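You operate a simulated robot arm through the tools that you are given. There is no shell and no other tool. Be economical: measure what you need, move in short steps, check, and stop when the job is done.

You run a simulated two-armed robot. Do the job below in one go: nothing can be reset, and whatever is moved stays where it is left.

Task
Take the lid off the jar on the wooden bench top and lay it down there.

Only the result counts: the job must be done as asked and must still hold three seconds after the hand-in. Knocking over, shifting, dropping, spilling or breaking anything else fails it. A push-on lid holds only when it is set on centred and level and pressed home; a screw cap is set on level and turned clockwise until tight.

Robot
Two 6-joint arms with three-finger grippers on one trunk, on a base that drives. Base frame: it is fixed to the floor where the robot stands at the start and does not move with it; the origin is under the middle of the robot, x ahead of it, y to its left, z up. Readings come in mm, degrees, newtons and seconds.
The left shoulder is at the start at [40, 148, 1370], the right one opposite. With the tool pointing down near the work surface each hand reaches from about 340 to 540 mm from the robot's upright axis, wherever it stands, measured 20 degrees to its own side. Payload 2.69 kg a hand.
The TCP of each hand is the grasp point between the finger pads, 29 mm short of the fingertips. In the tool frame z runs along the fingers and y along their closing line. Largest opening 120 mm; the body of the gripper starts 78 mm behind the TCP.
Orientation is that of the tool frame in the base frame, as a unit quaternion [w, x, y, z]. With the fingers straight down and closing along the base's y, the tool's x points along the base's -x, its y along +y and its z along -z.

Tools
- The arms move only by the tool servo_tool. It takes "left_targets", "right_targets" or both (then of equal length, played together; a hand with none holds still); each is a list of rows, each a list of 7 numbers: the shift along the tool's x, y, z in mm, then the turn, a rotation vector about the tool's x, y, z in degrees, then the finger opening in mm, from 0 to 120. In form: [[dx, dy, dz, wx, wy, wz, grip], ...]. A call has 1 to 8 rows; each row shifts and turns the commanded pose from where the row before left it, along the tool's axes as they then stand. Each row takes 0.2 s and may step no farther than 50 mm and 8.6 degrees from the row before; otherwise, or with a gripper value out of range, the whole call is refused. Where a pose cannot be reached the arm comes as near as it can. A force on the tool above 40 N (or 10 N above the force at the start of the call, whichever is more), or a blocked arm, ends the call early, and 0.2 s more pass. The fingers move at their own pace and stop on an object; they squeeze with about 44 N. The grip force told is the motor's: it shows also when the fingers shut on nothing. Time passes only in rows, and 0.2 s behind the last, so rows that do not move let the fingers close. The reply holds the time, the measured pose of the TCP, the force on the tool along the base axes, the opening and the grip force, in the units named above and with some noise, with the torque about the TCP (base axes, N m) and any sound that the robot's microphone picked up, and new pictures: "pictures" is both (left out), scene, wrist or none (wrist: the cameras of the hands that moved).
- Cameras (640 x 400 px; columns grow to the right, rows downward): "scene" is now at [82.1, 18.8, 1570.3]; the picture's right is [0.27, -0.96, 0.00], its down [-0.78, -0.22, -0.59] and it looks along [0.56, 0.16, -0.81] (base axes); focal length 271 px, centre (320, 200). "left" rides on the left gripper at [63, 0, -104] in its tool frame; the picture's right is [0.00, 1.00, 0.00], its down [-0.83, 0.00, -0.56] and it looks along [-0.56, 0.00, 0.83] (tool axes); focal length 275 px, centre (320, 200). "right" rides on the right gripper at [63, 0, -104] in its tool frame; the picture's right is [0.01, 1.00, 0.00], its down [-0.83, 0.00, -0.56] and it looks along [-0.56, 0.00, 0.83] (tool axes); focal length 275 px, centre (320, 200).
- lift_body(by): slides the trunk up (or, below 0, down) by that many mm; the arms and the scene camera ride with it, the base frame stays. It gives what a move gives, with no picture.
- roll_base(legs): drives the robot by 1 to 6 legs, each [ahead, turn to the left] in mm and degrees, along the robot's own axes; the way and the turn of a leg run together, so that a leg with both is an arc; at most 1500 mm and 180 degrees a leg. The arms and the cameras ride along, it lands a little off, and it stops where it bumps. It gives what a move gives, and a new picture of the scene camera.
- turn_head(pan, tilt): turns the head with the scene camera to pan (to the left, within 86 degrees either way) and tilt (down, from -29 to 69), counted from straight ahead of the robot. It gives what a move gives, and a new picture of the scene camera.
- measure_at(camera, pixels): for up to 12 pixels [column, row] of the newest picture of that camera ("zoom" is the newest enlarged one), the place [x, y, z] in the base frame of the surface seen there, good to about 2 mm, but the place of the scene camera against the robot may be out by one fixed shift of up to 12 mm in any direction. No time passes.
- inspect(camera, box): a new picture of the part [left, top, right, bottom] of that camera's present view, enlarged. No time passes.
- finish_job(): hands the job in; it is judged then, once.

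Go step by step. Measure first, check grasps and placings, and put right what went wrong. The budget is 80 turns and 260 pictures, counting those below and the enlarged ones. Unless the task says otherwise, let go and move clear before handing in, and close with one line.

The tools are called after "Emit:" by a JSON object that holds its "fn" and its "kwargs". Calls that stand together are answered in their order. servo_tool: Moves the arms, as the interface text tells. Its arguments: {"type":"object","properties":{"left_targets":{"type":"array","items":{"type":"array","items":{"type":"number"}}},"right_targets":{"type":"array","items":{"type":"array","items":{"type":"number"}}},"pictures":{"type":"string","enum":["both","scene","wrist","none"]}},"required":[]} The other tools are called the same way: lift_body (by) slides the trunk up or down; roll_base (legs) drives the base; turn_head (pan, tilt) turns the head that bears the scene camera; measure_at (camera, pixels) gives the place of the surface under pixels of a picture; inspect (camera, box) takes an enlarged picture of a part of a camera's view; finish_job () hands the job in.

At the start:

```text
clock: 0.0
left_tool_pos: [417.7, 346.9, 1000.3]
left_tcp_rot: [0.001, -0.001, 1.0, 0.001]
left_contact_force: [-0.7, 0.2, -0.2]
left_ft_torque: [-0.03, 0.0, 0.02]
left_gripper_width: 120.1
left_grasp_force: 0.0
right_tool_pos: [532.7, -102.1, 1086.7]
right_tcp_rot: [-0.001, 0.001, 1.0, 0.0]
right_contact_force: [0.0, -0.2, 1.0]
right_ft_torque: [-0.04, 0.01, -0.02]
right_gripper_width: 120.2
right_grasp_force: 0.0
trunk travel left (down, up): [-497.0, 0.0]
robot x, y, heading: [1.4, 0.3, 0.3]
head pan, tilt: [15.7, 54.1]
```

scene: 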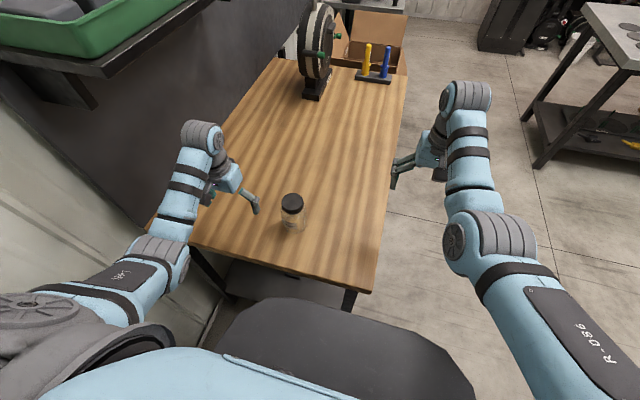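
right: 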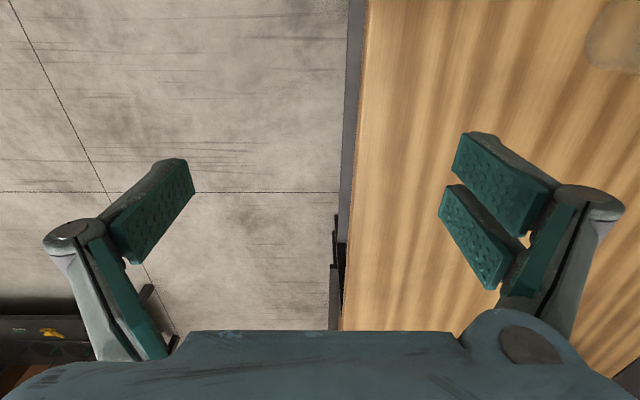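
left: 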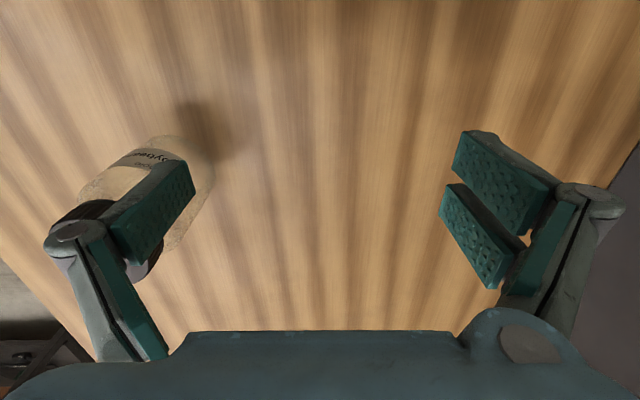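

The scene shows a jar with a dark lid at about (292,203). I'll enlarge it and measure it.

Emit:
{"fn": "inspect", "kwargs": {"camera": "scene", "box": [240, 170, 340, 250]}}

Emit:
{"fn": "measure_at", "kwargs": {"camera": "scene", "pixels": [[292, 200], [284, 202], [301, 202], [292, 210], [292, 196], [340, 220], [230, 225], [300, 228], [256, 205]]}}

Emit:
{"fn": "measure_at", "kwargs": {"camera": "left", "pixels": [[150, 160], [90, 210], [145, 268], [200, 180], [300, 200], [170, 150]]}}

```text
5.00 times, centred on (290, 210) of scene
```

zoom: 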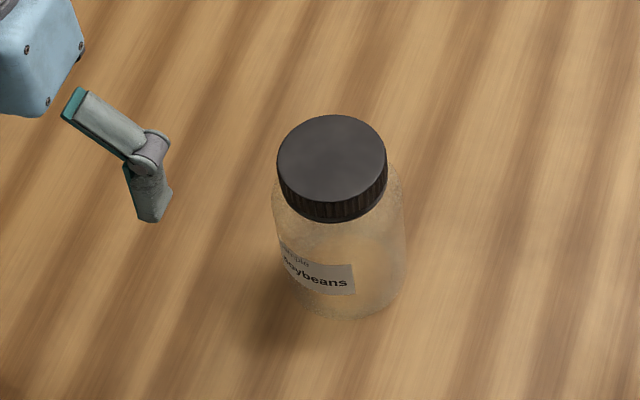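

```text
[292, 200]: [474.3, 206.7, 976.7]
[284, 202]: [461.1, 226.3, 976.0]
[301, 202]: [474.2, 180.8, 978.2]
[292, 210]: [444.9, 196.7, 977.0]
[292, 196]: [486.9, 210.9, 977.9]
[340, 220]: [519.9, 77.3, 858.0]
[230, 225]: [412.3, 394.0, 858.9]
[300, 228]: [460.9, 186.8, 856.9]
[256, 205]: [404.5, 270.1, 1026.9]
```

```text
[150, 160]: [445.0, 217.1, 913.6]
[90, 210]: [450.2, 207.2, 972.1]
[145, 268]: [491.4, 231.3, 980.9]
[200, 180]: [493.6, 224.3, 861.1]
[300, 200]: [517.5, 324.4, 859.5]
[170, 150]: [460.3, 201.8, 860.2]
```

The lid is dark with a knurled rim, top at z≈977 near (466,205). I'll raise the left hand clear and bring its camera over the jar for an accurate measurement.

Emit:
{"fn": "servo_tool", "kwargs": {"left_targets": [[0, 0, -50, 0, 0, 0, 120], [0, 0, -50, 0, 0, 0, 120], [0, -45, -20, 0, 0, 0, 120], [0, -45, 0, 0, 0, 0, 120], [0, -40, 0, 0, 0, 0, 120], [0, 0, 0, 0, 0, 0, 120]]}}

```text
clock: 1.4
left_tool_pos: [475.7, 264.3, 1020.8]
left_tcp_rot: [0.001, 0.0, 1.0, 0.001]
left_contact_force: [-0.1, 1.3, 0.1]
left_ft_torque: [-0.02, 0.0, -0.02]
left_gripper_width: 119.9
left_grasp_force: 0.1
left hand out of reach, approached as far as the arm can: row 1, 2, 3, 4, 5
right_tool_pos: [531.9, -101.6, 1087.1]
right_tcp_rot: [-0.001, 0.0, 1.0, 0.0]
right_contact_force: [0.3, 0.8, 0.1]
right_ft_torque: [-0.04, 0.0, 0.02]
right_gripper_width: 119.8
right_grasp_force: 0.1
trunk travel left (down, up): [-497.0, 0.0]
robot x, y, heading: [-1.4, 5.1, 0.2]
head pan, tilt: [15.7, 54.1]
```

scene: 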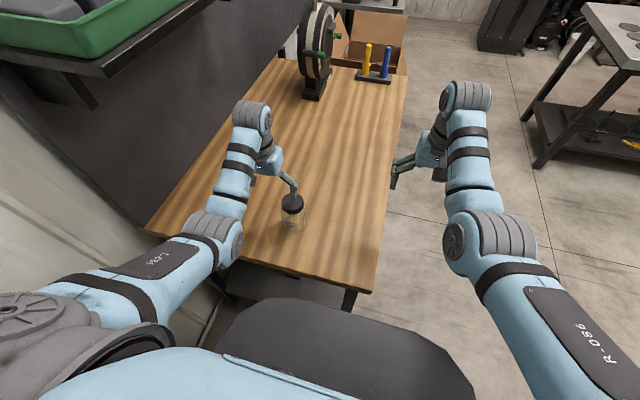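
left: 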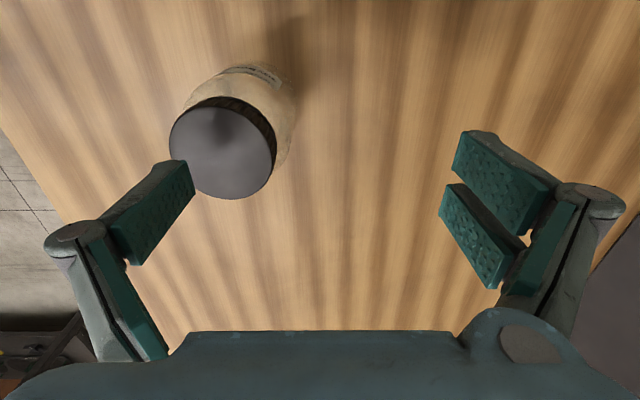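

The left hand hit its height limit at z 1021, and fingertips are about 15 mm above the lid. The lid now shows at (222,148) in the left picture, so I'll measure its rim.

Emit:
{"fn": "measure_at", "kwargs": {"camera": "left", "pixels": [[222, 150], [174, 148], [268, 150], [222, 112], [222, 193], [190, 118], [255, 185], [250, 108], [287, 130], [240, 75], [185, 110], [290, 110]]}}

Emit:
{"fn": "inspect", "kwargs": {"camera": "left", "box": [160, 50, 320, 210]}}

Emit:
{"fn": "inspect", "kwargs": {"camera": "scene", "box": [260, 170, 330, 240]}}

```text
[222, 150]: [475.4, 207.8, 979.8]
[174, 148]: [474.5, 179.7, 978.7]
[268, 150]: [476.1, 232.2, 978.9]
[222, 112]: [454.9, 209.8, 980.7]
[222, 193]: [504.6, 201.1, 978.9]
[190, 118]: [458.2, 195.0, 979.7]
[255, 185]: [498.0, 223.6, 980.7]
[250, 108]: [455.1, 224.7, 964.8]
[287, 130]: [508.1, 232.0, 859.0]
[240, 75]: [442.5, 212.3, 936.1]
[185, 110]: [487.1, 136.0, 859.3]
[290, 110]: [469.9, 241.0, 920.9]
```

```text
2.50 times, centred on (240, 130) of left
```

zoom: 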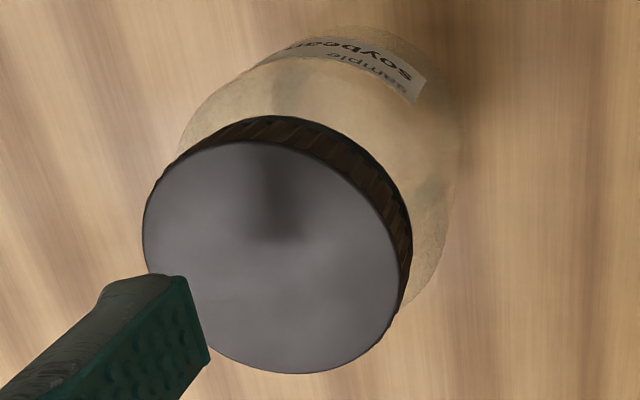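

```text
5.71 times, centred on (295, 205) of scene
```

zoom: 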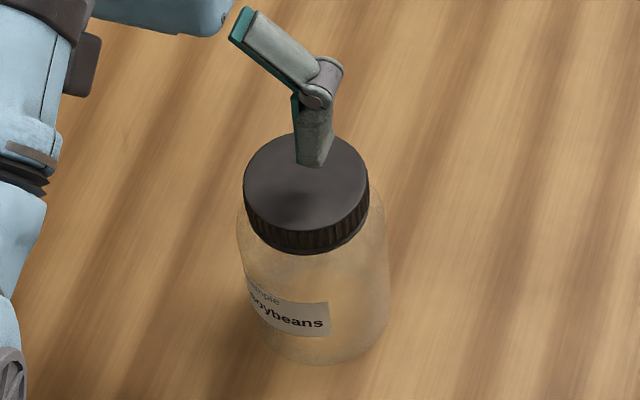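

The lid centre is about (479,206), its top at z≈979.5 and its diameter about 54 mm; the knurled rim means a screw cap. I'll hold the jar body with the right hand coming in from the right at a tilt, so I'll move the left hand aside and yaw the right hand.

Emit:
{"fn": "servo_tool", "kwargs": {"left_targets": [[0, 40, 0, 0, 0, 0, 120], [0, 40, 0, 0, 0, 0, 120], [0, 0, 0, 0, 0, 0, 120], [0, 0, 0, 0, 0, 0, 120], [0, 0, 0, 0, 0, 0, 120], [0, 0, 0, 0, 0, 0, 120]], "right_targets": [[10, 0, 0, 0, 0, -8.4, 120], [10, 0, 0, 0, 0, -8.4, 120], [10, 0, 0, 0, 0, -8.4, 120], [10, 0, 0, 0, 0, -8.4, 120], [10, 0, 0, 0, 0, -8.4, 120], [10, 0, 0, 0, 0, -8.4, 120]], "pictures": "scene"}}

```text
clock: 2.8
left_tool_pos: [476.6, 342.0, 1022.0]
left_tcp_rot: [0.001, -0.001, 1.0, 0.001]
left_contact_force: [0.5, -0.4, 0.4]
left_ft_torque: [0.01, -0.01, 0.0]
left_gripper_width: 119.9
left_grasp_force: 0.0
right_tool_pos: [505.2, -117.0, 1068.5]
right_tcp_rot: [0.001, -0.427, 0.904, 0.0]
right_contact_force: [0.0, -0.1, -0.5]
right_ft_torque: [0.01, -0.01, 0.02]
right_gripper_width: 119.8
right_grasp_force: 0.1
right hand out of reach, approached as far as the arm can: row 3, 4, 5, 6
trunk travel left (down, up): [-497.0, 0.0]
robot x, y, heading: [0.5, 1.0, 0.3]
head pan, tilt: [15.7, 54.1]
```

scene: 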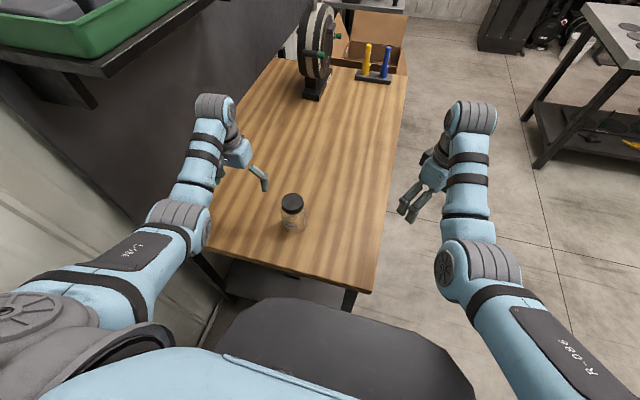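

The right hand is yawed 50° as wanted. Now I'll pitch it forward 55°.

Emit:
{"fn": "servo_tool", "kwargs": {"right_targets": [[0, 0, 10, 0, -7.86, 0, 120], [0, 0, 0, 0, -7.86, 0, 120], [0, 0, 0, 0, -7.86, 0, 120], [0, 0, 0, 0, -7.86, 0, 120], [0, 0, 0, 0, -7.86, 0, 120], [0, 0, 0, 0, -7.86, 0, 120], [0, 0, 0, 0, -7.86, 0, 120]]}}

```text
clock: 4.4
left_tool_pos: [474.9, 342.1, 1022.6]
left_tcp_rot: [0.0, -0.001, 1.0, 0.0]
left_contact_force: [0.0, -0.5, -0.9]
left_ft_torque: [0.01, -0.01, -0.01]
left_gripper_width: 119.9
left_grasp_force: 0.0
right_tool_pos: [503.8, -118.3, 1060.5]
right_tcp_rot: [0.419, -0.378, 0.802, 0.198]
right_contact_force: [-0.3, -0.3, -0.4]
right_ft_torque: [-0.03, 0.01, 0.02]
right_gripper_width: 119.7
right_grasp_force: 0.1
trunk travel left (down, up): [-497.0, 0.0]
robot x, y, heading: [2.7, 2.9, 0.1]
head pan, tilt: [15.7, 54.1]
```

scene: 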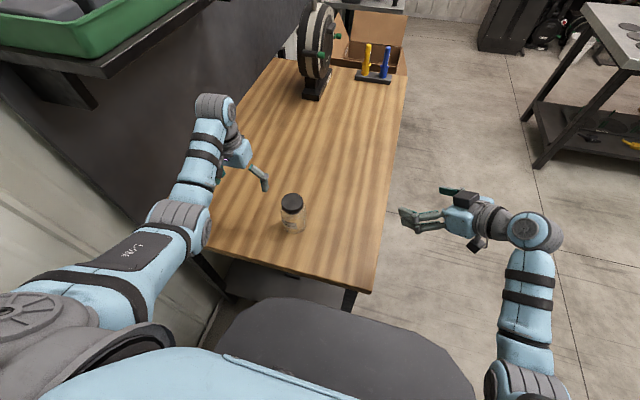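
right: 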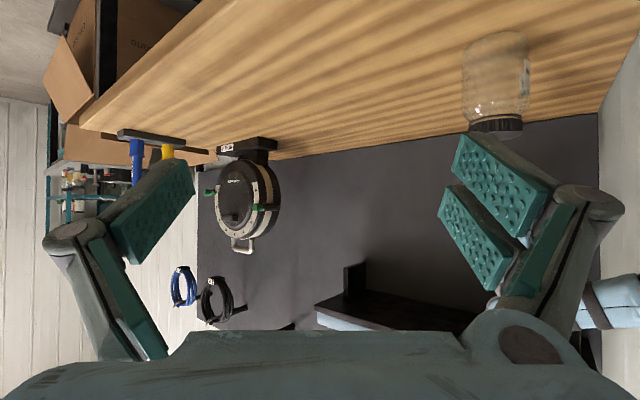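

The right hand is at the wanted tilt. I'll bring it to a standoff about 110 mm before the jar, still 55 mm high.

Emit:
{"fn": "servo_tool", "kwargs": {"right_targets": [[1.8, 37.5, 26.5, 0, 0, 0, 120], [1.8, 37.5, 26.5, 0, 0, 0, 120], [1.8, 37.5, 26.5, 0, 0, 0, 120], [1.8, 37.5, 26.5, 0, 0, 0, 120], [1.8, 37.5, 26.5, 0, 0, 0, 120], [1.8, 37.5, 26.5, 0, 0, 0, 120], [0, 0, 0, 0, 0, 0, 120]]}}

```text
clock: 5.5
left_tool_pos: [477.0, 341.6, 1021.8]
left_tcp_rot: [0.001, 0.0, 1.0, 0.001]
left_contact_force: [-0.1, 0.5, 0.6]
left_ft_torque: [0.06, 0.02, 0.02]
left_gripper_width: 119.8
left_grasp_force: 0.1
right_tool_pos: [456.3, -37.3, 958.7]
right_tcp_rot: [0.395, -0.41, 0.814, 0.111]
right_contact_force: [0.8, -0.5, -0.1]
right_ft_torque: [0.04, 0.01, -0.02]
right_gripper_width: 120.1
right_grasp_force: 0.1
right hand out of reach, approached as far as the arm can: row 5
trunk travel left (down, up): [-497.0, 0.0]
robot x, y, heading: [-3.2, 2.1, -0.1]
head pan, tilt: [15.7, 54.1]
stopped in row 5 (right hand): the arm was blocked; the commanded pose is now the measured one
```

scene: 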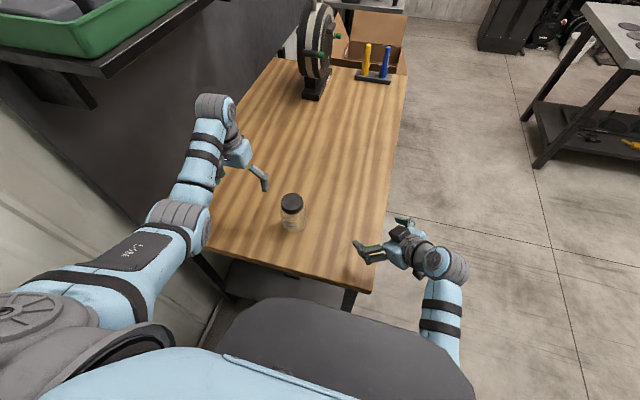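
right: 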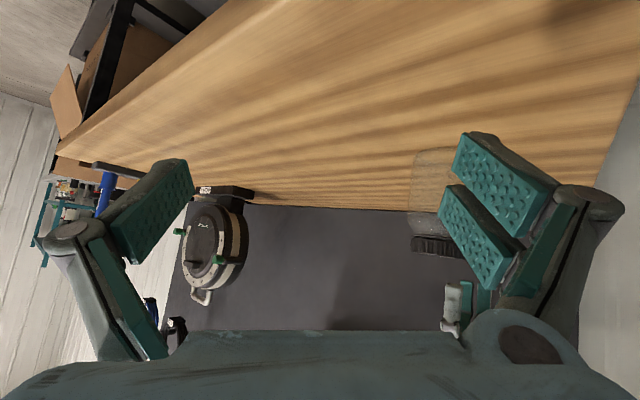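

The right arm was blocked at (456,-37,959). I'll measure where its wrist and forearm are relative to the table edge.

Emit:
{"fn": "measure_at", "kwargs": {"camera": "scene", "pixels": [[450, 263], [432, 262], [440, 300], [440, 345], [415, 250], [372, 275], [345, 288], [290, 271], [330, 320], [400, 345], [450, 380], [370, 245]]}}

Emit:
{"fn": "inspect", "kwargs": {"camera": "scene", "box": [320, 200, 500, 400]}}

Emit:
{"fn": "turn_head", "kwargs": {"pan": -25, "tilt": 65}}

```text
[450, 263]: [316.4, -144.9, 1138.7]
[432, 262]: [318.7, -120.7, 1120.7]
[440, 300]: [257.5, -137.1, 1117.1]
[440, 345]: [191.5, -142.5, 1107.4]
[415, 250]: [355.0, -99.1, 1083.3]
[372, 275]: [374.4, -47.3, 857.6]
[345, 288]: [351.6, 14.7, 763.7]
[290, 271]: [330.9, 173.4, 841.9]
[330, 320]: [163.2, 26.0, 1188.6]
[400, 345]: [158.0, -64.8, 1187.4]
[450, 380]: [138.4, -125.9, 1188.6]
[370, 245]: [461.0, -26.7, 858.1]
```

```text
2.00 times, centred on (410, 300) of scene
```

zoom: 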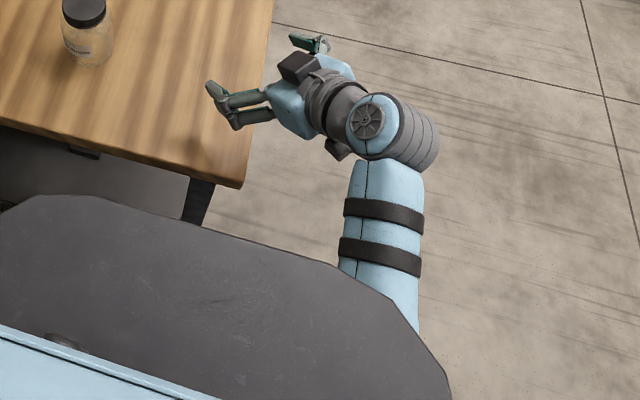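

```text
clock: 6.6
left_tool_pos: [476.0, 341.5, 1022.6]
left_tcp_rot: [0.0, 0.0, 1.0, 0.001]
left_contact_force: [0.8, 0.7, -0.9]
left_ft_torque: [0.0, -0.02, 0.0]
left_gripper_width: 120.0
left_grasp_force: 0.1
right_tool_pos: [455.9, -35.3, 958.6]
right_tcp_rot: [0.395, -0.41, 0.814, 0.111]
right_contact_force: [0.0, -0.8, 0.1]
right_ft_torque: [0.03, -0.03, 0.01]
right_gripper_width: 119.9
right_grasp_force: 0.0
trunk travel left (down, up): [-497.0, 0.0]
robot x, y, heading: [3.5, 1.6, 0.0]
head pan, tilt: [-25.0, 65.0]
```

scene: 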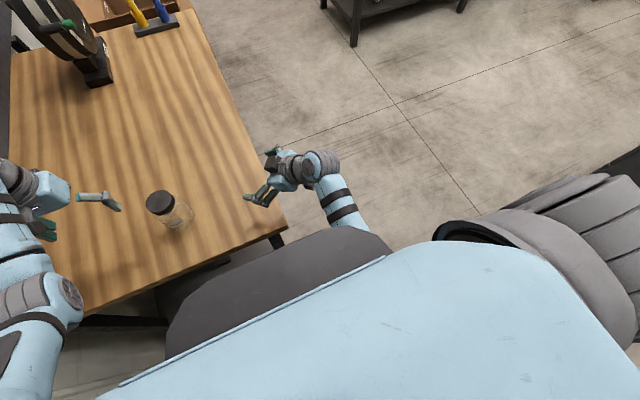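

The right forearm is tucked under the robot's chest (chest z 1188, forearm z ~1110), and that blocks it. I'll pull the right hand back out, bring the left hand toward the middle, then turn the robot left so the jar lies straight ahead.

Emit:
{"fn": "servo_tool", "kwargs": {"left_targets": [[-20, -42, 0, 0, 0, 0, 120], [-20, -42, 0, 0, 0, 0, 120], [-5, -48, 0, 0, 0, 0, 120], [0, -48, 0, 0, 0, 0, 120], [0, -48, 0, 0, 0, 0, 120], [0, -48, 0, 0, 0, 0, 120]], "right_targets": [[-14.7, -33.9, -26.7, 0, 0, 0, 120], [-14.7, -33.9, -26.7, 0, 0, 0, 120], [-14.7, -33.9, -26.7, 0, 0, 0, 120], [0, 0, 0, 0, 0, 0, 120], [0, 0, 0, 0, 0, 0, 120], [0, 0, 0, 0, 0, 0, 120]]}}

```text
clock: 8.0
left_tool_pos: [520.0, 66.1, 1022.0]
left_tcp_rot: [0.0, 0.0, 1.0, 0.002]
left_contact_force: [0.6, -0.7, -0.6]
left_ft_torque: [0.02, 0.02, 0.0]
left_gripper_width: 120.0
left_grasp_force: 0.0
right_tool_pos: [504.7, -117.3, 1058.4]
right_tcp_rot: [0.396, -0.409, 0.814, 0.114]
right_contact_force: [-0.4, 0.4, -0.2]
right_ft_torque: [0.03, -0.02, 0.01]
right_gripper_width: 119.9
right_grasp_force: 0.0
trunk travel left (down, up): [-497.0, 0.0]
robot x, y, heading: [-3.5, -1.6, 0.2]
head pan, tilt: [-25.0, 65.0]
```

scene: 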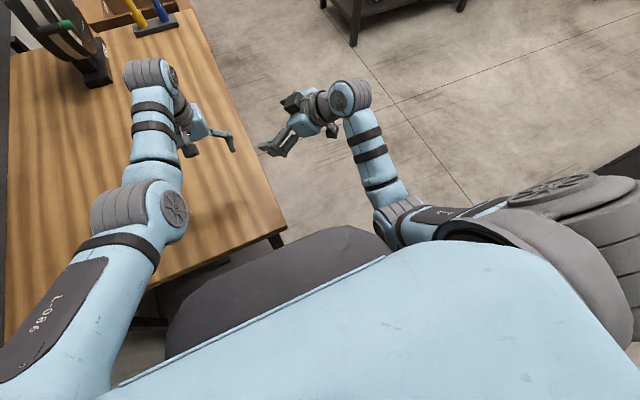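
right: 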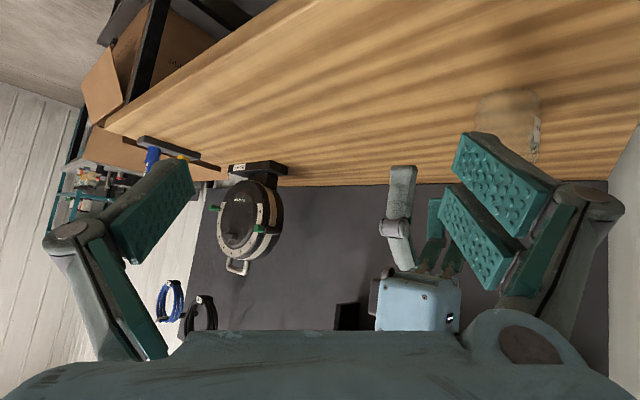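
left: 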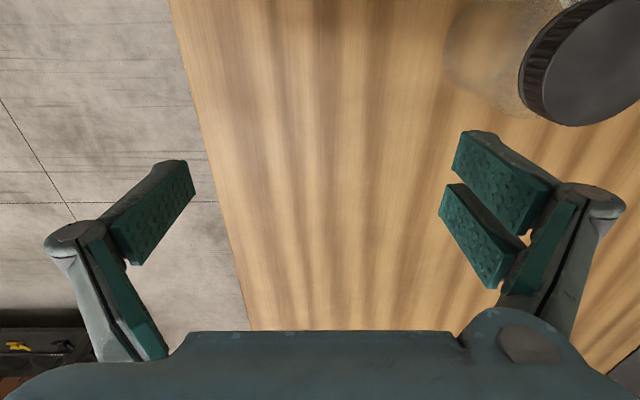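

The left hand is at the middle with fingertips at z 993, above the lid. Now I'll turn the base 20° left and look.

Emit:
{"fn": "roll_base", "kwargs": {"legs": [[0, 20]]}}

Emit:
{"fn": "turn_head", "kwargs": {"pan": -5, "tilt": 58}}

```text
clock: 9.5
left_tool_pos: [465.3, 243.5, 1020.9]
left_tcp_rot: [-0.001, -0.174, 0.985, 0.001]
left_contact_force: [0.7, -0.2, -0.3]
left_ft_torque: [0.0, 0.01, 0.0]
left_gripper_width: 120.2
left_grasp_force: 0.0
right_tool_pos: [514.9, 64.6, 1057.5]
right_tcp_rot: [0.369, -0.546, 0.73, 0.181]
right_contact_force: [-0.3, -0.3, -0.5]
right_ft_torque: [0.0, 0.01, 0.02]
right_gripper_width: 119.8
right_grasp_force: 0.1
trunk travel left (down, up): [-497.0, 0.0]
robot x, y, heading: [-0.8, -3.3, 20.2]
head pan, tilt: [-25.0, 65.0]
```

scene: 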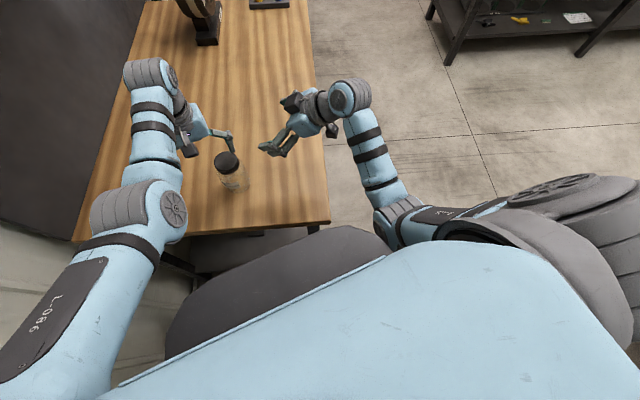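

```text
clock: 10.3
left_tool_pos: [464.4, 243.9, 1021.9]
left_tcp_rot: [0.0, -0.174, 0.985, 0.001]
left_contact_force: [-0.9, -0.1, 0.1]
left_ft_torque: [0.0, 0.01, 0.0]
left_gripper_width: 119.9
left_grasp_force: 0.0
right_tool_pos: [513.6, 65.4, 1058.3]
right_tcp_rot: [0.37, -0.546, 0.73, 0.18]
right_contact_force: [-0.5, 0.0, 0.2]
right_ft_torque: [0.01, -0.02, 0.0]
right_gripper_width: 119.9
right_grasp_force: 0.1
trunk travel left (down, up): [-497.0, 0.0]
robot x, y, heading: [1.4, -0.8, 20.0]
head pan, tilt: [-5.0, 58.0]
```

scene: 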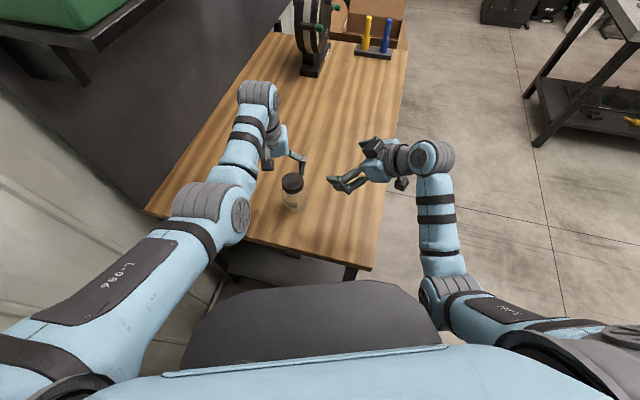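

With the base turned, both hands have room. I'll level and yaw the right hand slightly, then move to a standoff of 110 mm from the jar.

Emit:
{"fn": "servo_tool", "kwargs": {"right_targets": [[0, 0, 0, -4.5, -3.6, 1.6, 120], [0, 0, 0, -4.5, -3.6, 1.6, 120], [23.4, 23.3, 23.5, 0, 0, 0, 120], [23.4, 23.3, 23.5, 0, 0, 0, 120], [23.4, 23.3, 23.5, 0, 0, 0, 120], [0, 0, 0, 0, 0, 0, 120]]}}

```text
clock: 11.7
left_tool_pos: [465.5, 244.1, 1020.3]
left_tcp_rot: [0.0, -0.175, 0.985, 0.001]
left_contact_force: [-0.4, -0.5, -0.2]
left_ft_torque: [-0.01, -0.01, -0.04]
left_gripper_width: 119.8
left_grasp_force: 0.0
right_tool_pos: [451.3, 97.8, 958.8]
right_tcp_rot: [0.365, -0.541, 0.704, 0.281]
right_contact_force: [-0.6, 0.4, -0.6]
right_ft_torque: [0.03, -0.01, 0.02]
right_gripper_width: 120.0
right_grasp_force: 0.0
trunk travel left (down, up): [-497.0, 0.0]
robot x, y, heading: [-0.4, 3.4, 20.2]
head pan, tilt: [-5.0, 58.0]
```

scene: 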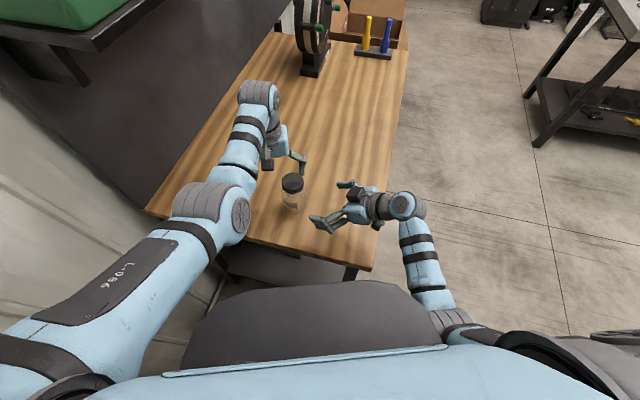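
right: 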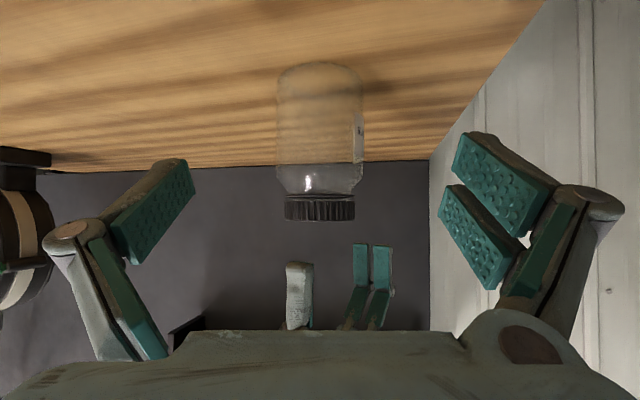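

The right hand reached its standoff and the jar sits centred at column 320 in its view. I'll measure the jar's profile.

Emit:
{"fn": "measure_at", "kwargs": {"camera": "right", "pixels": [[320, 217], [320, 200], [320, 193], [320, 180], [320, 165], [320, 140], [320, 100], [282, 130], [360, 130], [288, 207], [352, 207], [320, 75]]}}

Emit:
{"fn": "inspect", "kwargs": {"camera": "right", "box": [260, 50, 380, 230]}}

```text
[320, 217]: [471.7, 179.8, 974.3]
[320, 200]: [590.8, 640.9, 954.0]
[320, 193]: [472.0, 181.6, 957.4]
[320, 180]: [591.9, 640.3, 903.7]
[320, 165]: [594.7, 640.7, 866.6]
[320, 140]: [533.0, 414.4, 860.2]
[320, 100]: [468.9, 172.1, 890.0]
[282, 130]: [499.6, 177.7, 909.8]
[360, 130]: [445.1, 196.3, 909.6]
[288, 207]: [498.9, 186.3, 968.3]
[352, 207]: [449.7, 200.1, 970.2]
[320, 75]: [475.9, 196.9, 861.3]
```

```text
2.22 times, centred on (320, 140) of right
```

zoom: 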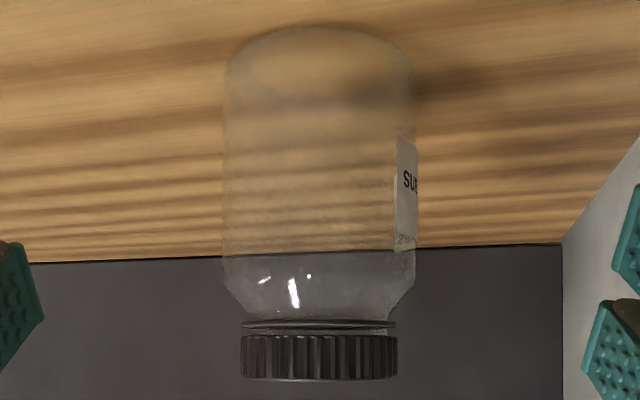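

The lid spans z≈959–979 and the body radius is about 33 mm, centred at about (478,205). I'll lower to z≈905 and move in so the open fingers straddle the body.

Emit:
{"fn": "servo_tool", "kwargs": {"right_targets": [[22.1, 0, 15.5, 0, 0, 0, 120], [22.1, 0, 15.5, 0, 0, 0, 120], [-21.2, 0.5, 30.3, 0, 0, 0, 120], [-21.2, 0.5, 30.3, 0, 0, 0, 120], [-21.2, 0.5, 30.3, 0, 0, 0, 120], [0, 0, 0, 0, 0, 0, 120]]}}

```text
clock: 13.1
left_tool_pos: [466.0, 244.2, 1022.0]
left_tcp_rot: [-0.001, -0.175, 0.985, 0.001]
left_contact_force: [-0.3, -0.4, 0.1]
left_ft_torque: [-0.01, 0.01, 0.0]
left_gripper_width: 120.0
left_grasp_force: 0.0
right_tool_pos: [480.3, 208.3, 907.3]
right_tcp_rot: [0.365, -0.541, 0.703, 0.282]
right_contact_force: [-0.4, -0.4, -0.2]
right_ft_torque: [0.0, -0.01, -0.01]
right_gripper_width: 119.9
right_grasp_force: 0.1
trunk travel left (down, up): [-497.0, 0.0]
robot x, y, heading: [1.3, 0.4, 20.1]
head pan, tilt: [-5.0, 58.0]
```

scene: 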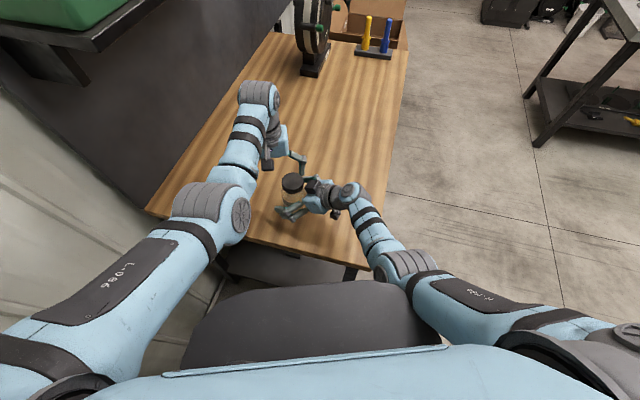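
right: 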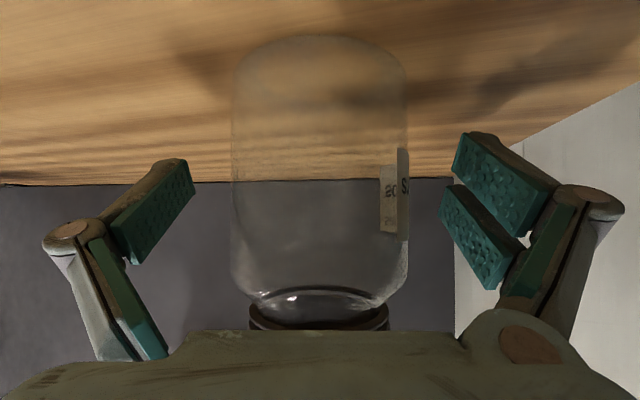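

The jar is centred between the right fingers (column 320). I'll close on it.

Emit:
{"fn": "servo_tool", "kwargs": {"right_targets": [[0, 0, 0, 0, 0, 0, 80], [0, 0, 0, 0, 0, 0, 70], [0, 0, 0, 0, 0, 0, 50], [0, 0, 0, 0, 0, 0, 50], [0, 0, 0, 0, 0, 0, 50]]}}

Emit:
{"fn": "measure_at", "kwargs": {"camera": "left", "pixels": [[320, 200]]}}

Emit:
{"fn": "inspect", "kwargs": {"camera": "left", "box": [0, 0, 640, 400]}}

```text
clock: 14.3
left_tool_pos: [465.8, 243.2, 1021.5]
left_tcp_rot: [0.001, -0.175, 0.985, 0.001]
left_contact_force: [-0.5, 0.0, 0.4]
left_ft_torque: [0.01, 0.01, 0.01]
left_gripper_width: 120.1
left_grasp_force: 0.0
right_tool_pos: [480.0, 207.8, 908.3]
right_tcp_rot: [0.366, -0.54, 0.704, 0.281]
right_contact_force: [-1.5, 0.1, 0.8]
right_ft_torque: [0.0, 0.03, -0.01]
right_gripper_width: 70.8
right_grasp_force: 44.3
trunk travel left (down, up): [-497.0, 0.0]
robot x, y, heading: [1.8, -1.3, 20.1]
head pan, tilt: [-5.0, 58.0]
```

scene: 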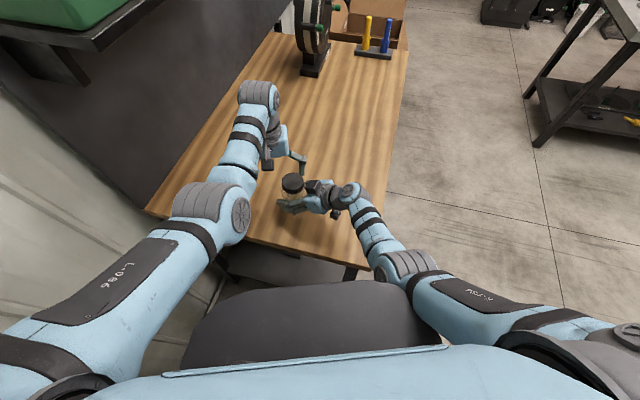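
right: 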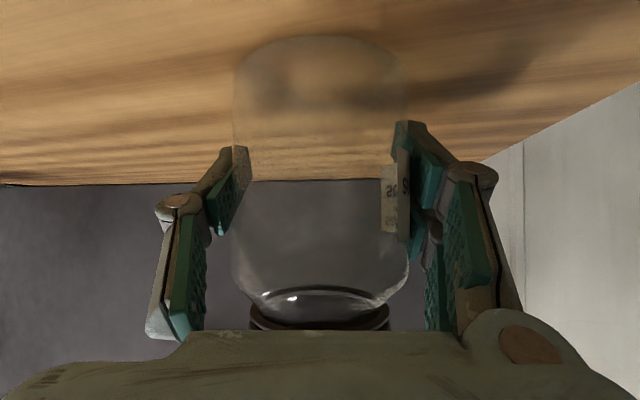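

```text
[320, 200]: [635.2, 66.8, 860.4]
```

```text
1.00 times, centred on (320, 200) of left (not enlarged: the box is as wide or as high as the picture)
```

zoom: 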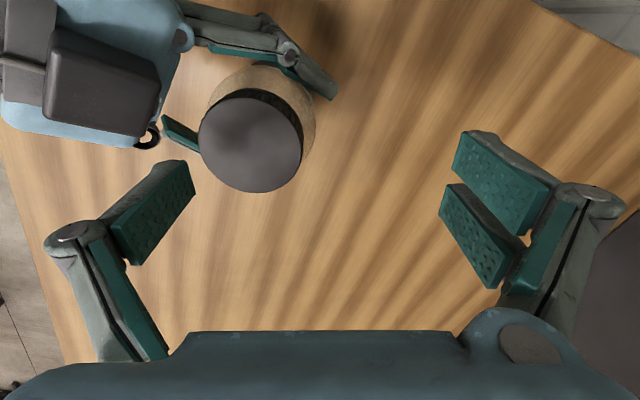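

The right hand holds the jar (opening 70.8 mm, 44 N). I'll measure the lid in the fresh left view at (250,142).

Emit:
{"fn": "measure_at", "kwargs": {"camera": "zoom", "pixels": [[250, 142], [203, 142], [299, 142], [250, 100], [250, 188], [216, 110], [285, 175], [215, 172], [100, 85], [165, 120], [150, 145]]}}

```text
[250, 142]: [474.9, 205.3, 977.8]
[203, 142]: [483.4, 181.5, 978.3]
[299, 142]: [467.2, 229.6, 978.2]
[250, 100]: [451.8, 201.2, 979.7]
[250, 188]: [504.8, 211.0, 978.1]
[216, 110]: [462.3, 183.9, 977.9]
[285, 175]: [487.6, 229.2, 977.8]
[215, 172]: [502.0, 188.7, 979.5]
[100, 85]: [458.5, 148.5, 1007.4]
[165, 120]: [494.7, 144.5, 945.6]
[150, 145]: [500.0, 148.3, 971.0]
```

The lid centre is (478,206), so the jar hasn't moved. The right hand's dark housing at (100,85) rises to z≈1007, so I'll check its edge nearest the jar before bringing the left fingers in.

Emit:
{"fn": "measure_at", "kwargs": {"camera": "zoom", "pixels": [[155, 75], [158, 90], [145, 125], [130, 132], [110, 60], [60, 100], [150, 130], [175, 35], [280, 50], [310, 80], [180, 10]]}}

```text
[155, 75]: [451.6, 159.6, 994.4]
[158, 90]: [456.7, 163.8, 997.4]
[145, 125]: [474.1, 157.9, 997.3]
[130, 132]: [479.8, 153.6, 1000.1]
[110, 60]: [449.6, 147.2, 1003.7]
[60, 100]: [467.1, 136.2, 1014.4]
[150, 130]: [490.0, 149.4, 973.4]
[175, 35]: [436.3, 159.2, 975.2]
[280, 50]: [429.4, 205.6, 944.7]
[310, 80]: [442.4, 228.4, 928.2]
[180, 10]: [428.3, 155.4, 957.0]
```

The housing stays about 46 mm from the lid axis. I'll turn the left hand 18° CCW, narrow the fingers to 84 mm, and centre above the lid before lowering.

Emit:
{"fn": "servo_tool", "kwargs": {"left_targets": [[0, 0, 0, 0, 0, -6, 84], [0, 0, 0, 0, 0, -6, 84], [0, 0, 0, 0, 0, -6, 84], [7, -18.6, 0, 0, 0, 0, 84], [7, -18.6, 0, 0, 0, 0, 84], [0, 0, 0, 0, 0, 0, 84]]}}

```text
clock: 15.7
left_tool_pos: [476.9, 205.2, 1021.8]
left_tcp_rot: [0.001, -0.326, 0.945, 0.001]
left_contact_force: [0.6, -0.2, 0.4]
left_ft_torque: [0.03, -0.04, 0.02]
left_gripper_width: 84.0
left_grasp_force: 0.0
right_tool_pos: [480.2, 207.4, 907.5]
right_tcp_rot: [0.366, -0.54, 0.704, 0.281]
right_contact_force: [0.2, -0.1, 0.2]
right_ft_torque: [-0.01, 0.06, 0.02]
right_gripper_width: 71.0
right_grasp_force: 44.3
trunk travel left (down, up): [-497.0, 0.0]
robot x, y, heading: [3.9, -0.0, 20.1]
head pan, tilt: [-5.0, 58.0]
```

scene: 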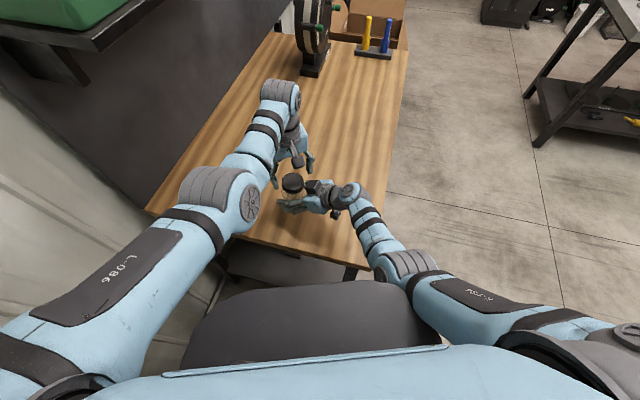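
left: 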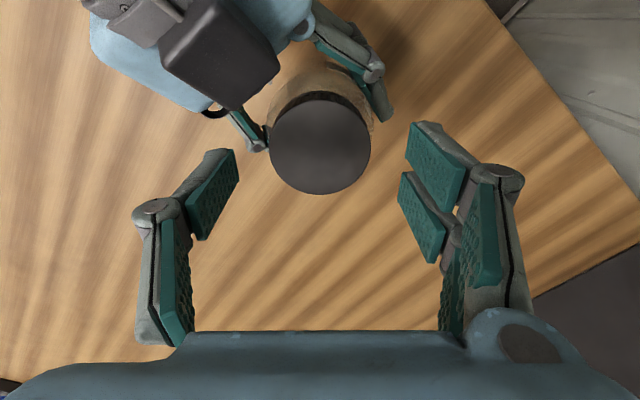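

The lid is centred at column 320 between the left fingers. I'll descend 34 mm and check.

Emit:
{"fn": "servo_tool", "kwargs": {"left_targets": [[-0.5, 0.5, 17, 0, 0, 0, 84], [-0.5, 0.5, 17, 0, 0, 0, 84], [0, 0, 0, 0, 0, 0, 84]]}}

Emit:
{"fn": "inspect", "kwargs": {"camera": "scene", "box": [240, 130, 360, 230]}}

```text
clock: 16.5
left_tool_pos: [475.1, 208.9, 986.8]
left_tcp_rot: [0.001, -0.327, 0.945, 0.0]
left_contact_force: [0.0, -0.2, -0.3]
left_ft_torque: [0.0, 0.04, -0.02]
left_gripper_width: 84.3
left_grasp_force: 0.1
right_tool_pos: [479.8, 207.8, 907.2]
right_tcp_rot: [0.366, -0.54, 0.704, 0.281]
right_contact_force: [0.1, 0.0, 1.5]
right_ft_torque: [0.03, 0.01, -0.02]
right_gripper_width: 71.1
right_grasp_force: 43.5
trunk travel left (down, up): [-497.0, 0.0]
robot x, y, heading: [1.0, -0.9, 20.0]
head pan, tilt: [-5.0, 58.0]
```

scene: 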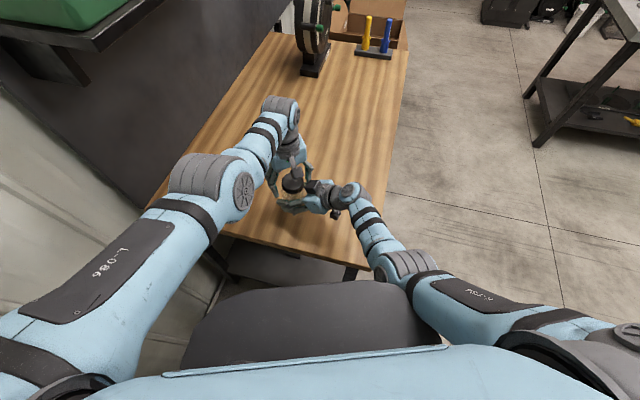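
left: 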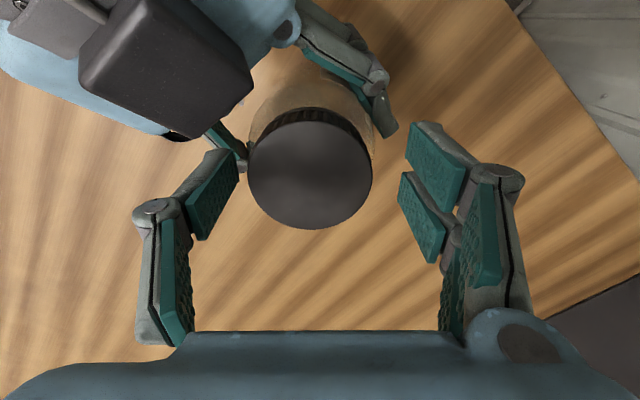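

```text
4.00 times, centred on (300, 180) of scene
```

zoom: 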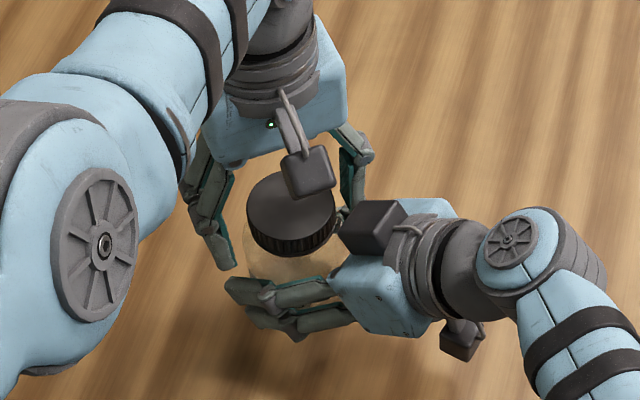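

The lid sits about 4 mm toward the first finger (column 310), so I'll shift by −4.2 mm along the closing line and close on the cap.

Emit:
{"fn": "servo_tool", "kwargs": {"left_targets": [[-0.5, -4.2, 0, 0, 0, 0, 84], [0, 0, 0, 0, 0, 0, 70], [0, 0, 0, 0, 0, 0, 60], [0, 0, 0, 0, 0, 0, 40], [0, 0, 0, 0, 0, 0, 40], [0, 0, 0, 0, 0, 0, 40]], "pictures": "wrist"}}

```text
clock: 17.9
left_tool_pos: [475.8, 208.5, 987.2]
left_tcp_rot: [0.002, -0.326, 0.946, -0.002]
left_contact_force: [18.9, -27.5, 3.9]
left_ft_torque: [-1.37, -1.22, 0.05]
left_gripper_width: 56.3
left_grasp_force: 43.8
left hand out of reach, approached as far as the arm can: row 1
right_tool_pos: [476.7, 209.7, 907.5]
right_tcp_rot: [0.364, -0.54, 0.704, 0.283]
right_contact_force: [-18.6, 27.1, -2.2]
right_ft_torque: [-0.74, -0.27, -0.15]
right_gripper_width: 70.8
right_grasp_force: 43.7
trunk travel left (down, up): [-497.0, 0.0]
robot x, y, heading: [0.8, 0.5, 19.9]
head pan, tilt: [-5.0, 58.0]
```

left: 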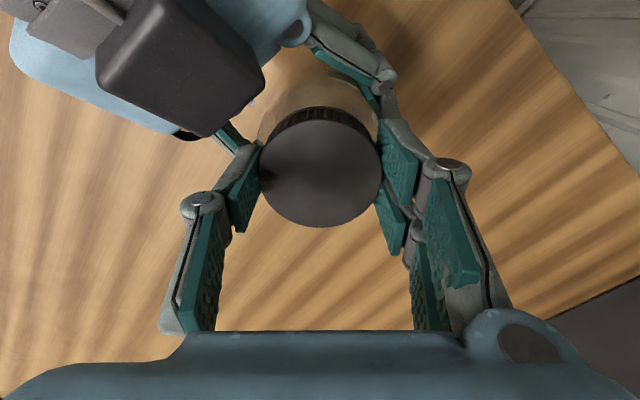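

The cap is gripped (56 mm, 44 N), but the left arm is at its outer reach, so the hands pull against each other with about 33 N. I'll ease the right hand 4–5 mm toward the left hand's position to unload this.

Emit:
{"fn": "servo_tool", "kwargs": {"right_targets": [[-0.7, 2.1, 1.0, 0, 0, 0, 50], [-0.7, 2.1, 1.0, 0, 0, 0, 50], [0, 0, 0, 0, 0, 0, 50]], "left_targets": [[0, 0, 0, 0, 0, 0, 40], [0, 0, 0, 0, 0, 0, 40], [0, 0, 0, 0, 0, 0, 40]], "pictures": "none"}}

```text
clock: 18.7
left_tool_pos: [472.8, 209.0, 987.8]
left_tcp_rot: [0.001, -0.326, 0.945, 0.001]
left_contact_force: [6.1, -16.9, 17.9]
left_ft_torque: [-1.01, -0.67, 0.04]
left_gripper_width: 56.1
left_grasp_force: 44.3
right_tool_pos: [476.2, 209.6, 908.4]
right_tcp_rot: [0.368, -0.54, 0.703, 0.28]
right_contact_force: [1.2, 13.8, -1.4]
right_ft_torque: [-0.25, 0.22, -0.16]
right_gripper_width: 70.8
right_grasp_force: 44.4
trunk travel left (down, up): [-497.0, 0.0]
robot x, y, heading: [1.5, 1.8, 20.0]
head pan, tilt: [-5.0, 58.0]
```

The forces have dropped to acceptable levels. Now I'll try the first unscrewing turn, CCW seen from above, with the left hand.

Emit:
{"fn": "servo_tool", "kwargs": {"left_targets": [[0, 0, 0, 0, 0, -6, 40], [0, 0, 0, 0, 0, -6, 40], [0, 0, 0, 0, 0, -6, 40], [0, 0, 0, 0, 0, 0, 40]], "pictures": "wrist"}}

```text
clock: 19.7
left_tool_pos: [473.5, 209.1, 988.0]
left_tcp_rot: [0.001, -0.472, 0.882, 0.002]
left_contact_force: [5.9, -2.9, 4.8]
left_ft_torque: [-0.13, 0.05, -0.02]
left_gripper_width: 56.0
left_grasp_force: 44.3
right_tool_pos: [475.4, 210.5, 907.6]
right_tcp_rot: [0.367, -0.54, 0.703, 0.281]
right_contact_force: [-2.0, 0.2, 10.8]
right_ft_torque: [-0.05, -0.48, -0.04]
right_gripper_width: 70.8
right_grasp_force: 44.3
trunk travel left (down, up): [-497.0, 0.0]
robot x, y, heading: [3.2, 2.9, 19.8]
head pan, tilt: [-5.0, 58.0]
```

left: 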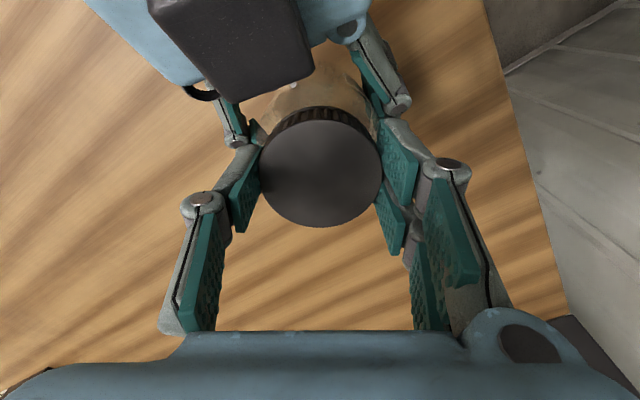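

It turned 18° with little resistance and both grips are firm. I'll continue another 56° with a slight upward allowance.

Emit:
{"fn": "servo_tool", "kwargs": {"left_targets": [[0, 0, -0.08, 0, 0, -8, 40], [0, 0, -0.08, 0, 0, -8, 40], [0, 0, -0.08, 0, 0, -8, 40], [0, 0, -0.08, 0, 0, -8, 40], [0, 0, -0.08, 0, 0, -8, 40], [0, 0, -0.08, 0, 0, -8, 40], [0, 0, -0.08, 0, 0, -8, 40], [0, 0, 0, 0, 0, 0, 40]]}}

```text
clock: 21.5
left_tool_pos: [473.7, 208.1, 989.6]
left_tcp_rot: [-0.003, 0.83, -0.557, 0.001]
left_contact_force: [21.0, 6.9, -0.6]
left_ft_torque: [0.35, -0.38, -0.05]
left_gripper_width: 56.2
left_grasp_force: 43.7
right_tool_pos: [474.7, 210.7, 907.2]
right_tcp_rot: [0.366, -0.54, 0.704, 0.281]
right_contact_force: [-16.7, -8.7, 19.1]
right_ft_torque: [0.16, -1.21, 0.01]
right_gripper_width: 71.0
right_grasp_force: 44.0
trunk travel left (down, up): [-497.0, 0.0]
robot x, y, heading: [-1.2, 5.9, 20.3]
head pan, tilt: [-5.0, 58.0]
```

scene: 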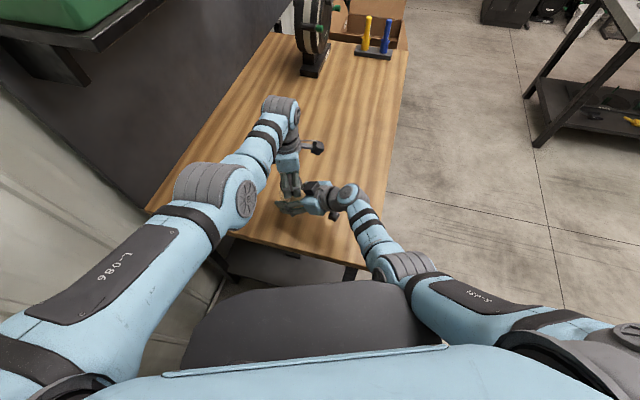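
left: 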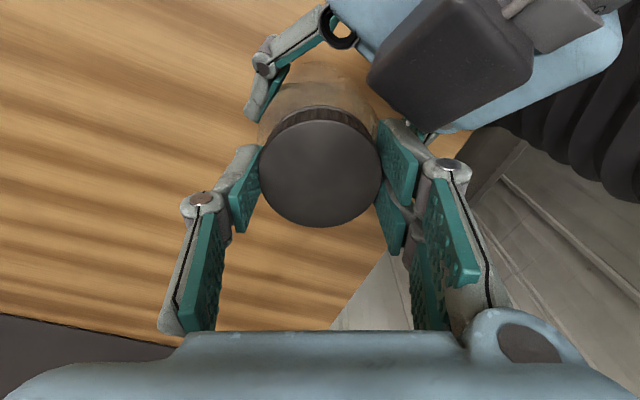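

The cap has turned about 74° and the left hand rose to 989.6, which fits unscrewing. The right-hand housing is now close to a left finger, so I'll open slightly, swing back CW and regrip.

Emit:
{"fn": "servo_tool", "kwargs": {"left_targets": [[0, 0, 0, 0, 0, 0, 70], [0, 0, 0, 0, 0, 0, 70], [0, 0, 0, 0, 0, 8, 70], [0, 0, 0, 0, 0, 8, 70], [0, 0, 0, 0, 0, 8, 70], [0, 0, 0, 0, 0, 8, 70]], "pictures": "wrist"}}

```text
clock: 22.9
left_tool_pos: [473.5, 207.5, 988.9]
left_tcp_rot: [0.0, -0.642, 0.767, 0.0]
left_contact_force: [-1.1, 0.0, 1.0]
left_ft_torque: [0.03, 0.03, 0.02]
left_gripper_width: 69.9
left_grasp_force: 0.0
right_tool_pos: [474.9, 211.6, 906.7]
right_tcp_rot: [0.367, -0.539, 0.704, 0.281]
right_contact_force: [-2.4, -1.2, 3.3]
right_ft_torque: [-0.1, 0.2, 0.01]
right_gripper_width: 70.8
right_grasp_force: 43.7
trunk travel left (down, up): [-497.0, 0.0]
robot x, y, heading: [2.5, -2.8, 20.1]
head pan, tilt: [-5.0, 58.0]
```

left: 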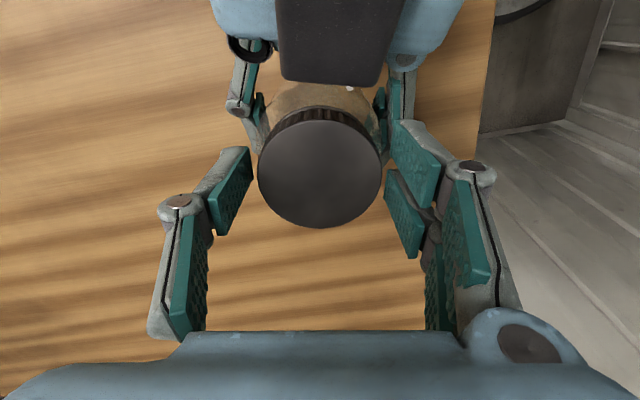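

The fingers are free and the lid is still centred (column 320). I'll swing back another 51° CW, then close.

Emit:
{"fn": "servo_tool", "kwargs": {"left_targets": [[0, 0, 0, 0, 0, 8.5, 70], [0, 0, 0, 0, 0, 8.5, 70], [0, 0, 0, 0, 0, 8.5, 70], [0, 0, 0, 0, 0, 8.5, 70], [0, 0, 0, 0, 0, 8.5, 70], [0, 0, 0, 0, 0, 8.5, 70], [0, 0, 0, 0, 0, 0, 70]], "pictures": "wrist"}}

```text
clock: 24.5
left_tool_pos: [474.1, 208.4, 989.5]
left_tcp_rot: [0.001, -0.25, 0.968, 0.001]
left_contact_force: [-0.1, 0.3, 0.7]
left_ft_torque: [-0.02, 0.0, -0.02]
left_gripper_width: 70.0
left_grasp_force: 0.1
right_tool_pos: [475.3, 211.6, 907.0]
right_tcp_rot: [0.366, -0.541, 0.703, 0.282]
right_contact_force: [-0.5, -0.6, 3.9]
right_ft_torque: [-0.03, 0.12, -0.01]
right_gripper_width: 70.7
right_grasp_force: 44.4
trunk travel left (down, up): [-497.0, 0.0]
robot x, y, heading: [2.9, -1.3, 19.9]
head pan, tilt: [-5.0, 58.0]
```

left: 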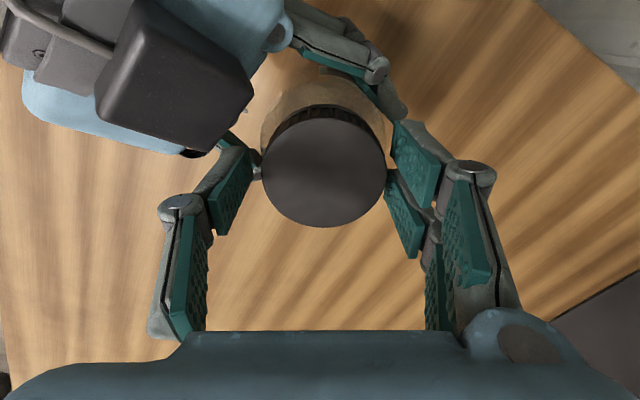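

Cleanly back, so I'll regrip and turn another ~60°.

Emit:
{"fn": "servo_tool", "kwargs": {"left_targets": [[0, 1.2, 0, 0, 0, 0, 40], [0, 0, 0, 0, 0, 0, 40], [0, 0, -0.08, 0, 0, -8.5, 40], [0, 0, -0.08, 0, 0, -8.5, 40], [0, 0, -0.08, 0, 0, -8.5, 40], [0, 0, -0.08, 0, 0, -8.5, 40], [0, 0, -0.08, 0, 0, -8.5, 40], [0, 0, -0.08, 0, 0, -8.5, 40]], "pictures": "wrist"}}

```text
clock: 26.3
left_tool_pos: [473.8, 208.7, 988.6]
left_tcp_rot: [0.0, -0.644, 0.765, 0.0]
left_contact_force: [1.8, 3.1, 6.9]
left_ft_torque: [0.01, 0.2, 0.02]
left_gripper_width: 56.3
left_grasp_force: 43.6
right_tool_pos: [475.4, 210.3, 906.9]
right_tcp_rot: [0.366, -0.54, 0.704, 0.281]
right_contact_force: [1.9, -2.4, 1.9]
right_ft_torque: [0.09, -0.32, 0.04]
right_gripper_width: 70.5
right_grasp_force: 43.7
trunk travel left (down, up): [-497.0, 0.0]
robot x, y, heading: [3.2, 2.3, 20.0]
head pan, tilt: [-5.0, 58.0]
```

left: 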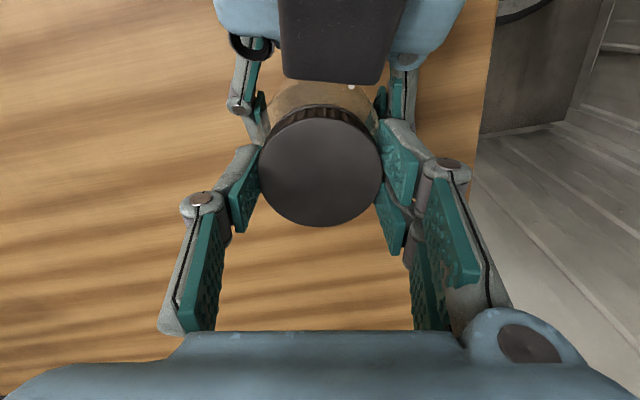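

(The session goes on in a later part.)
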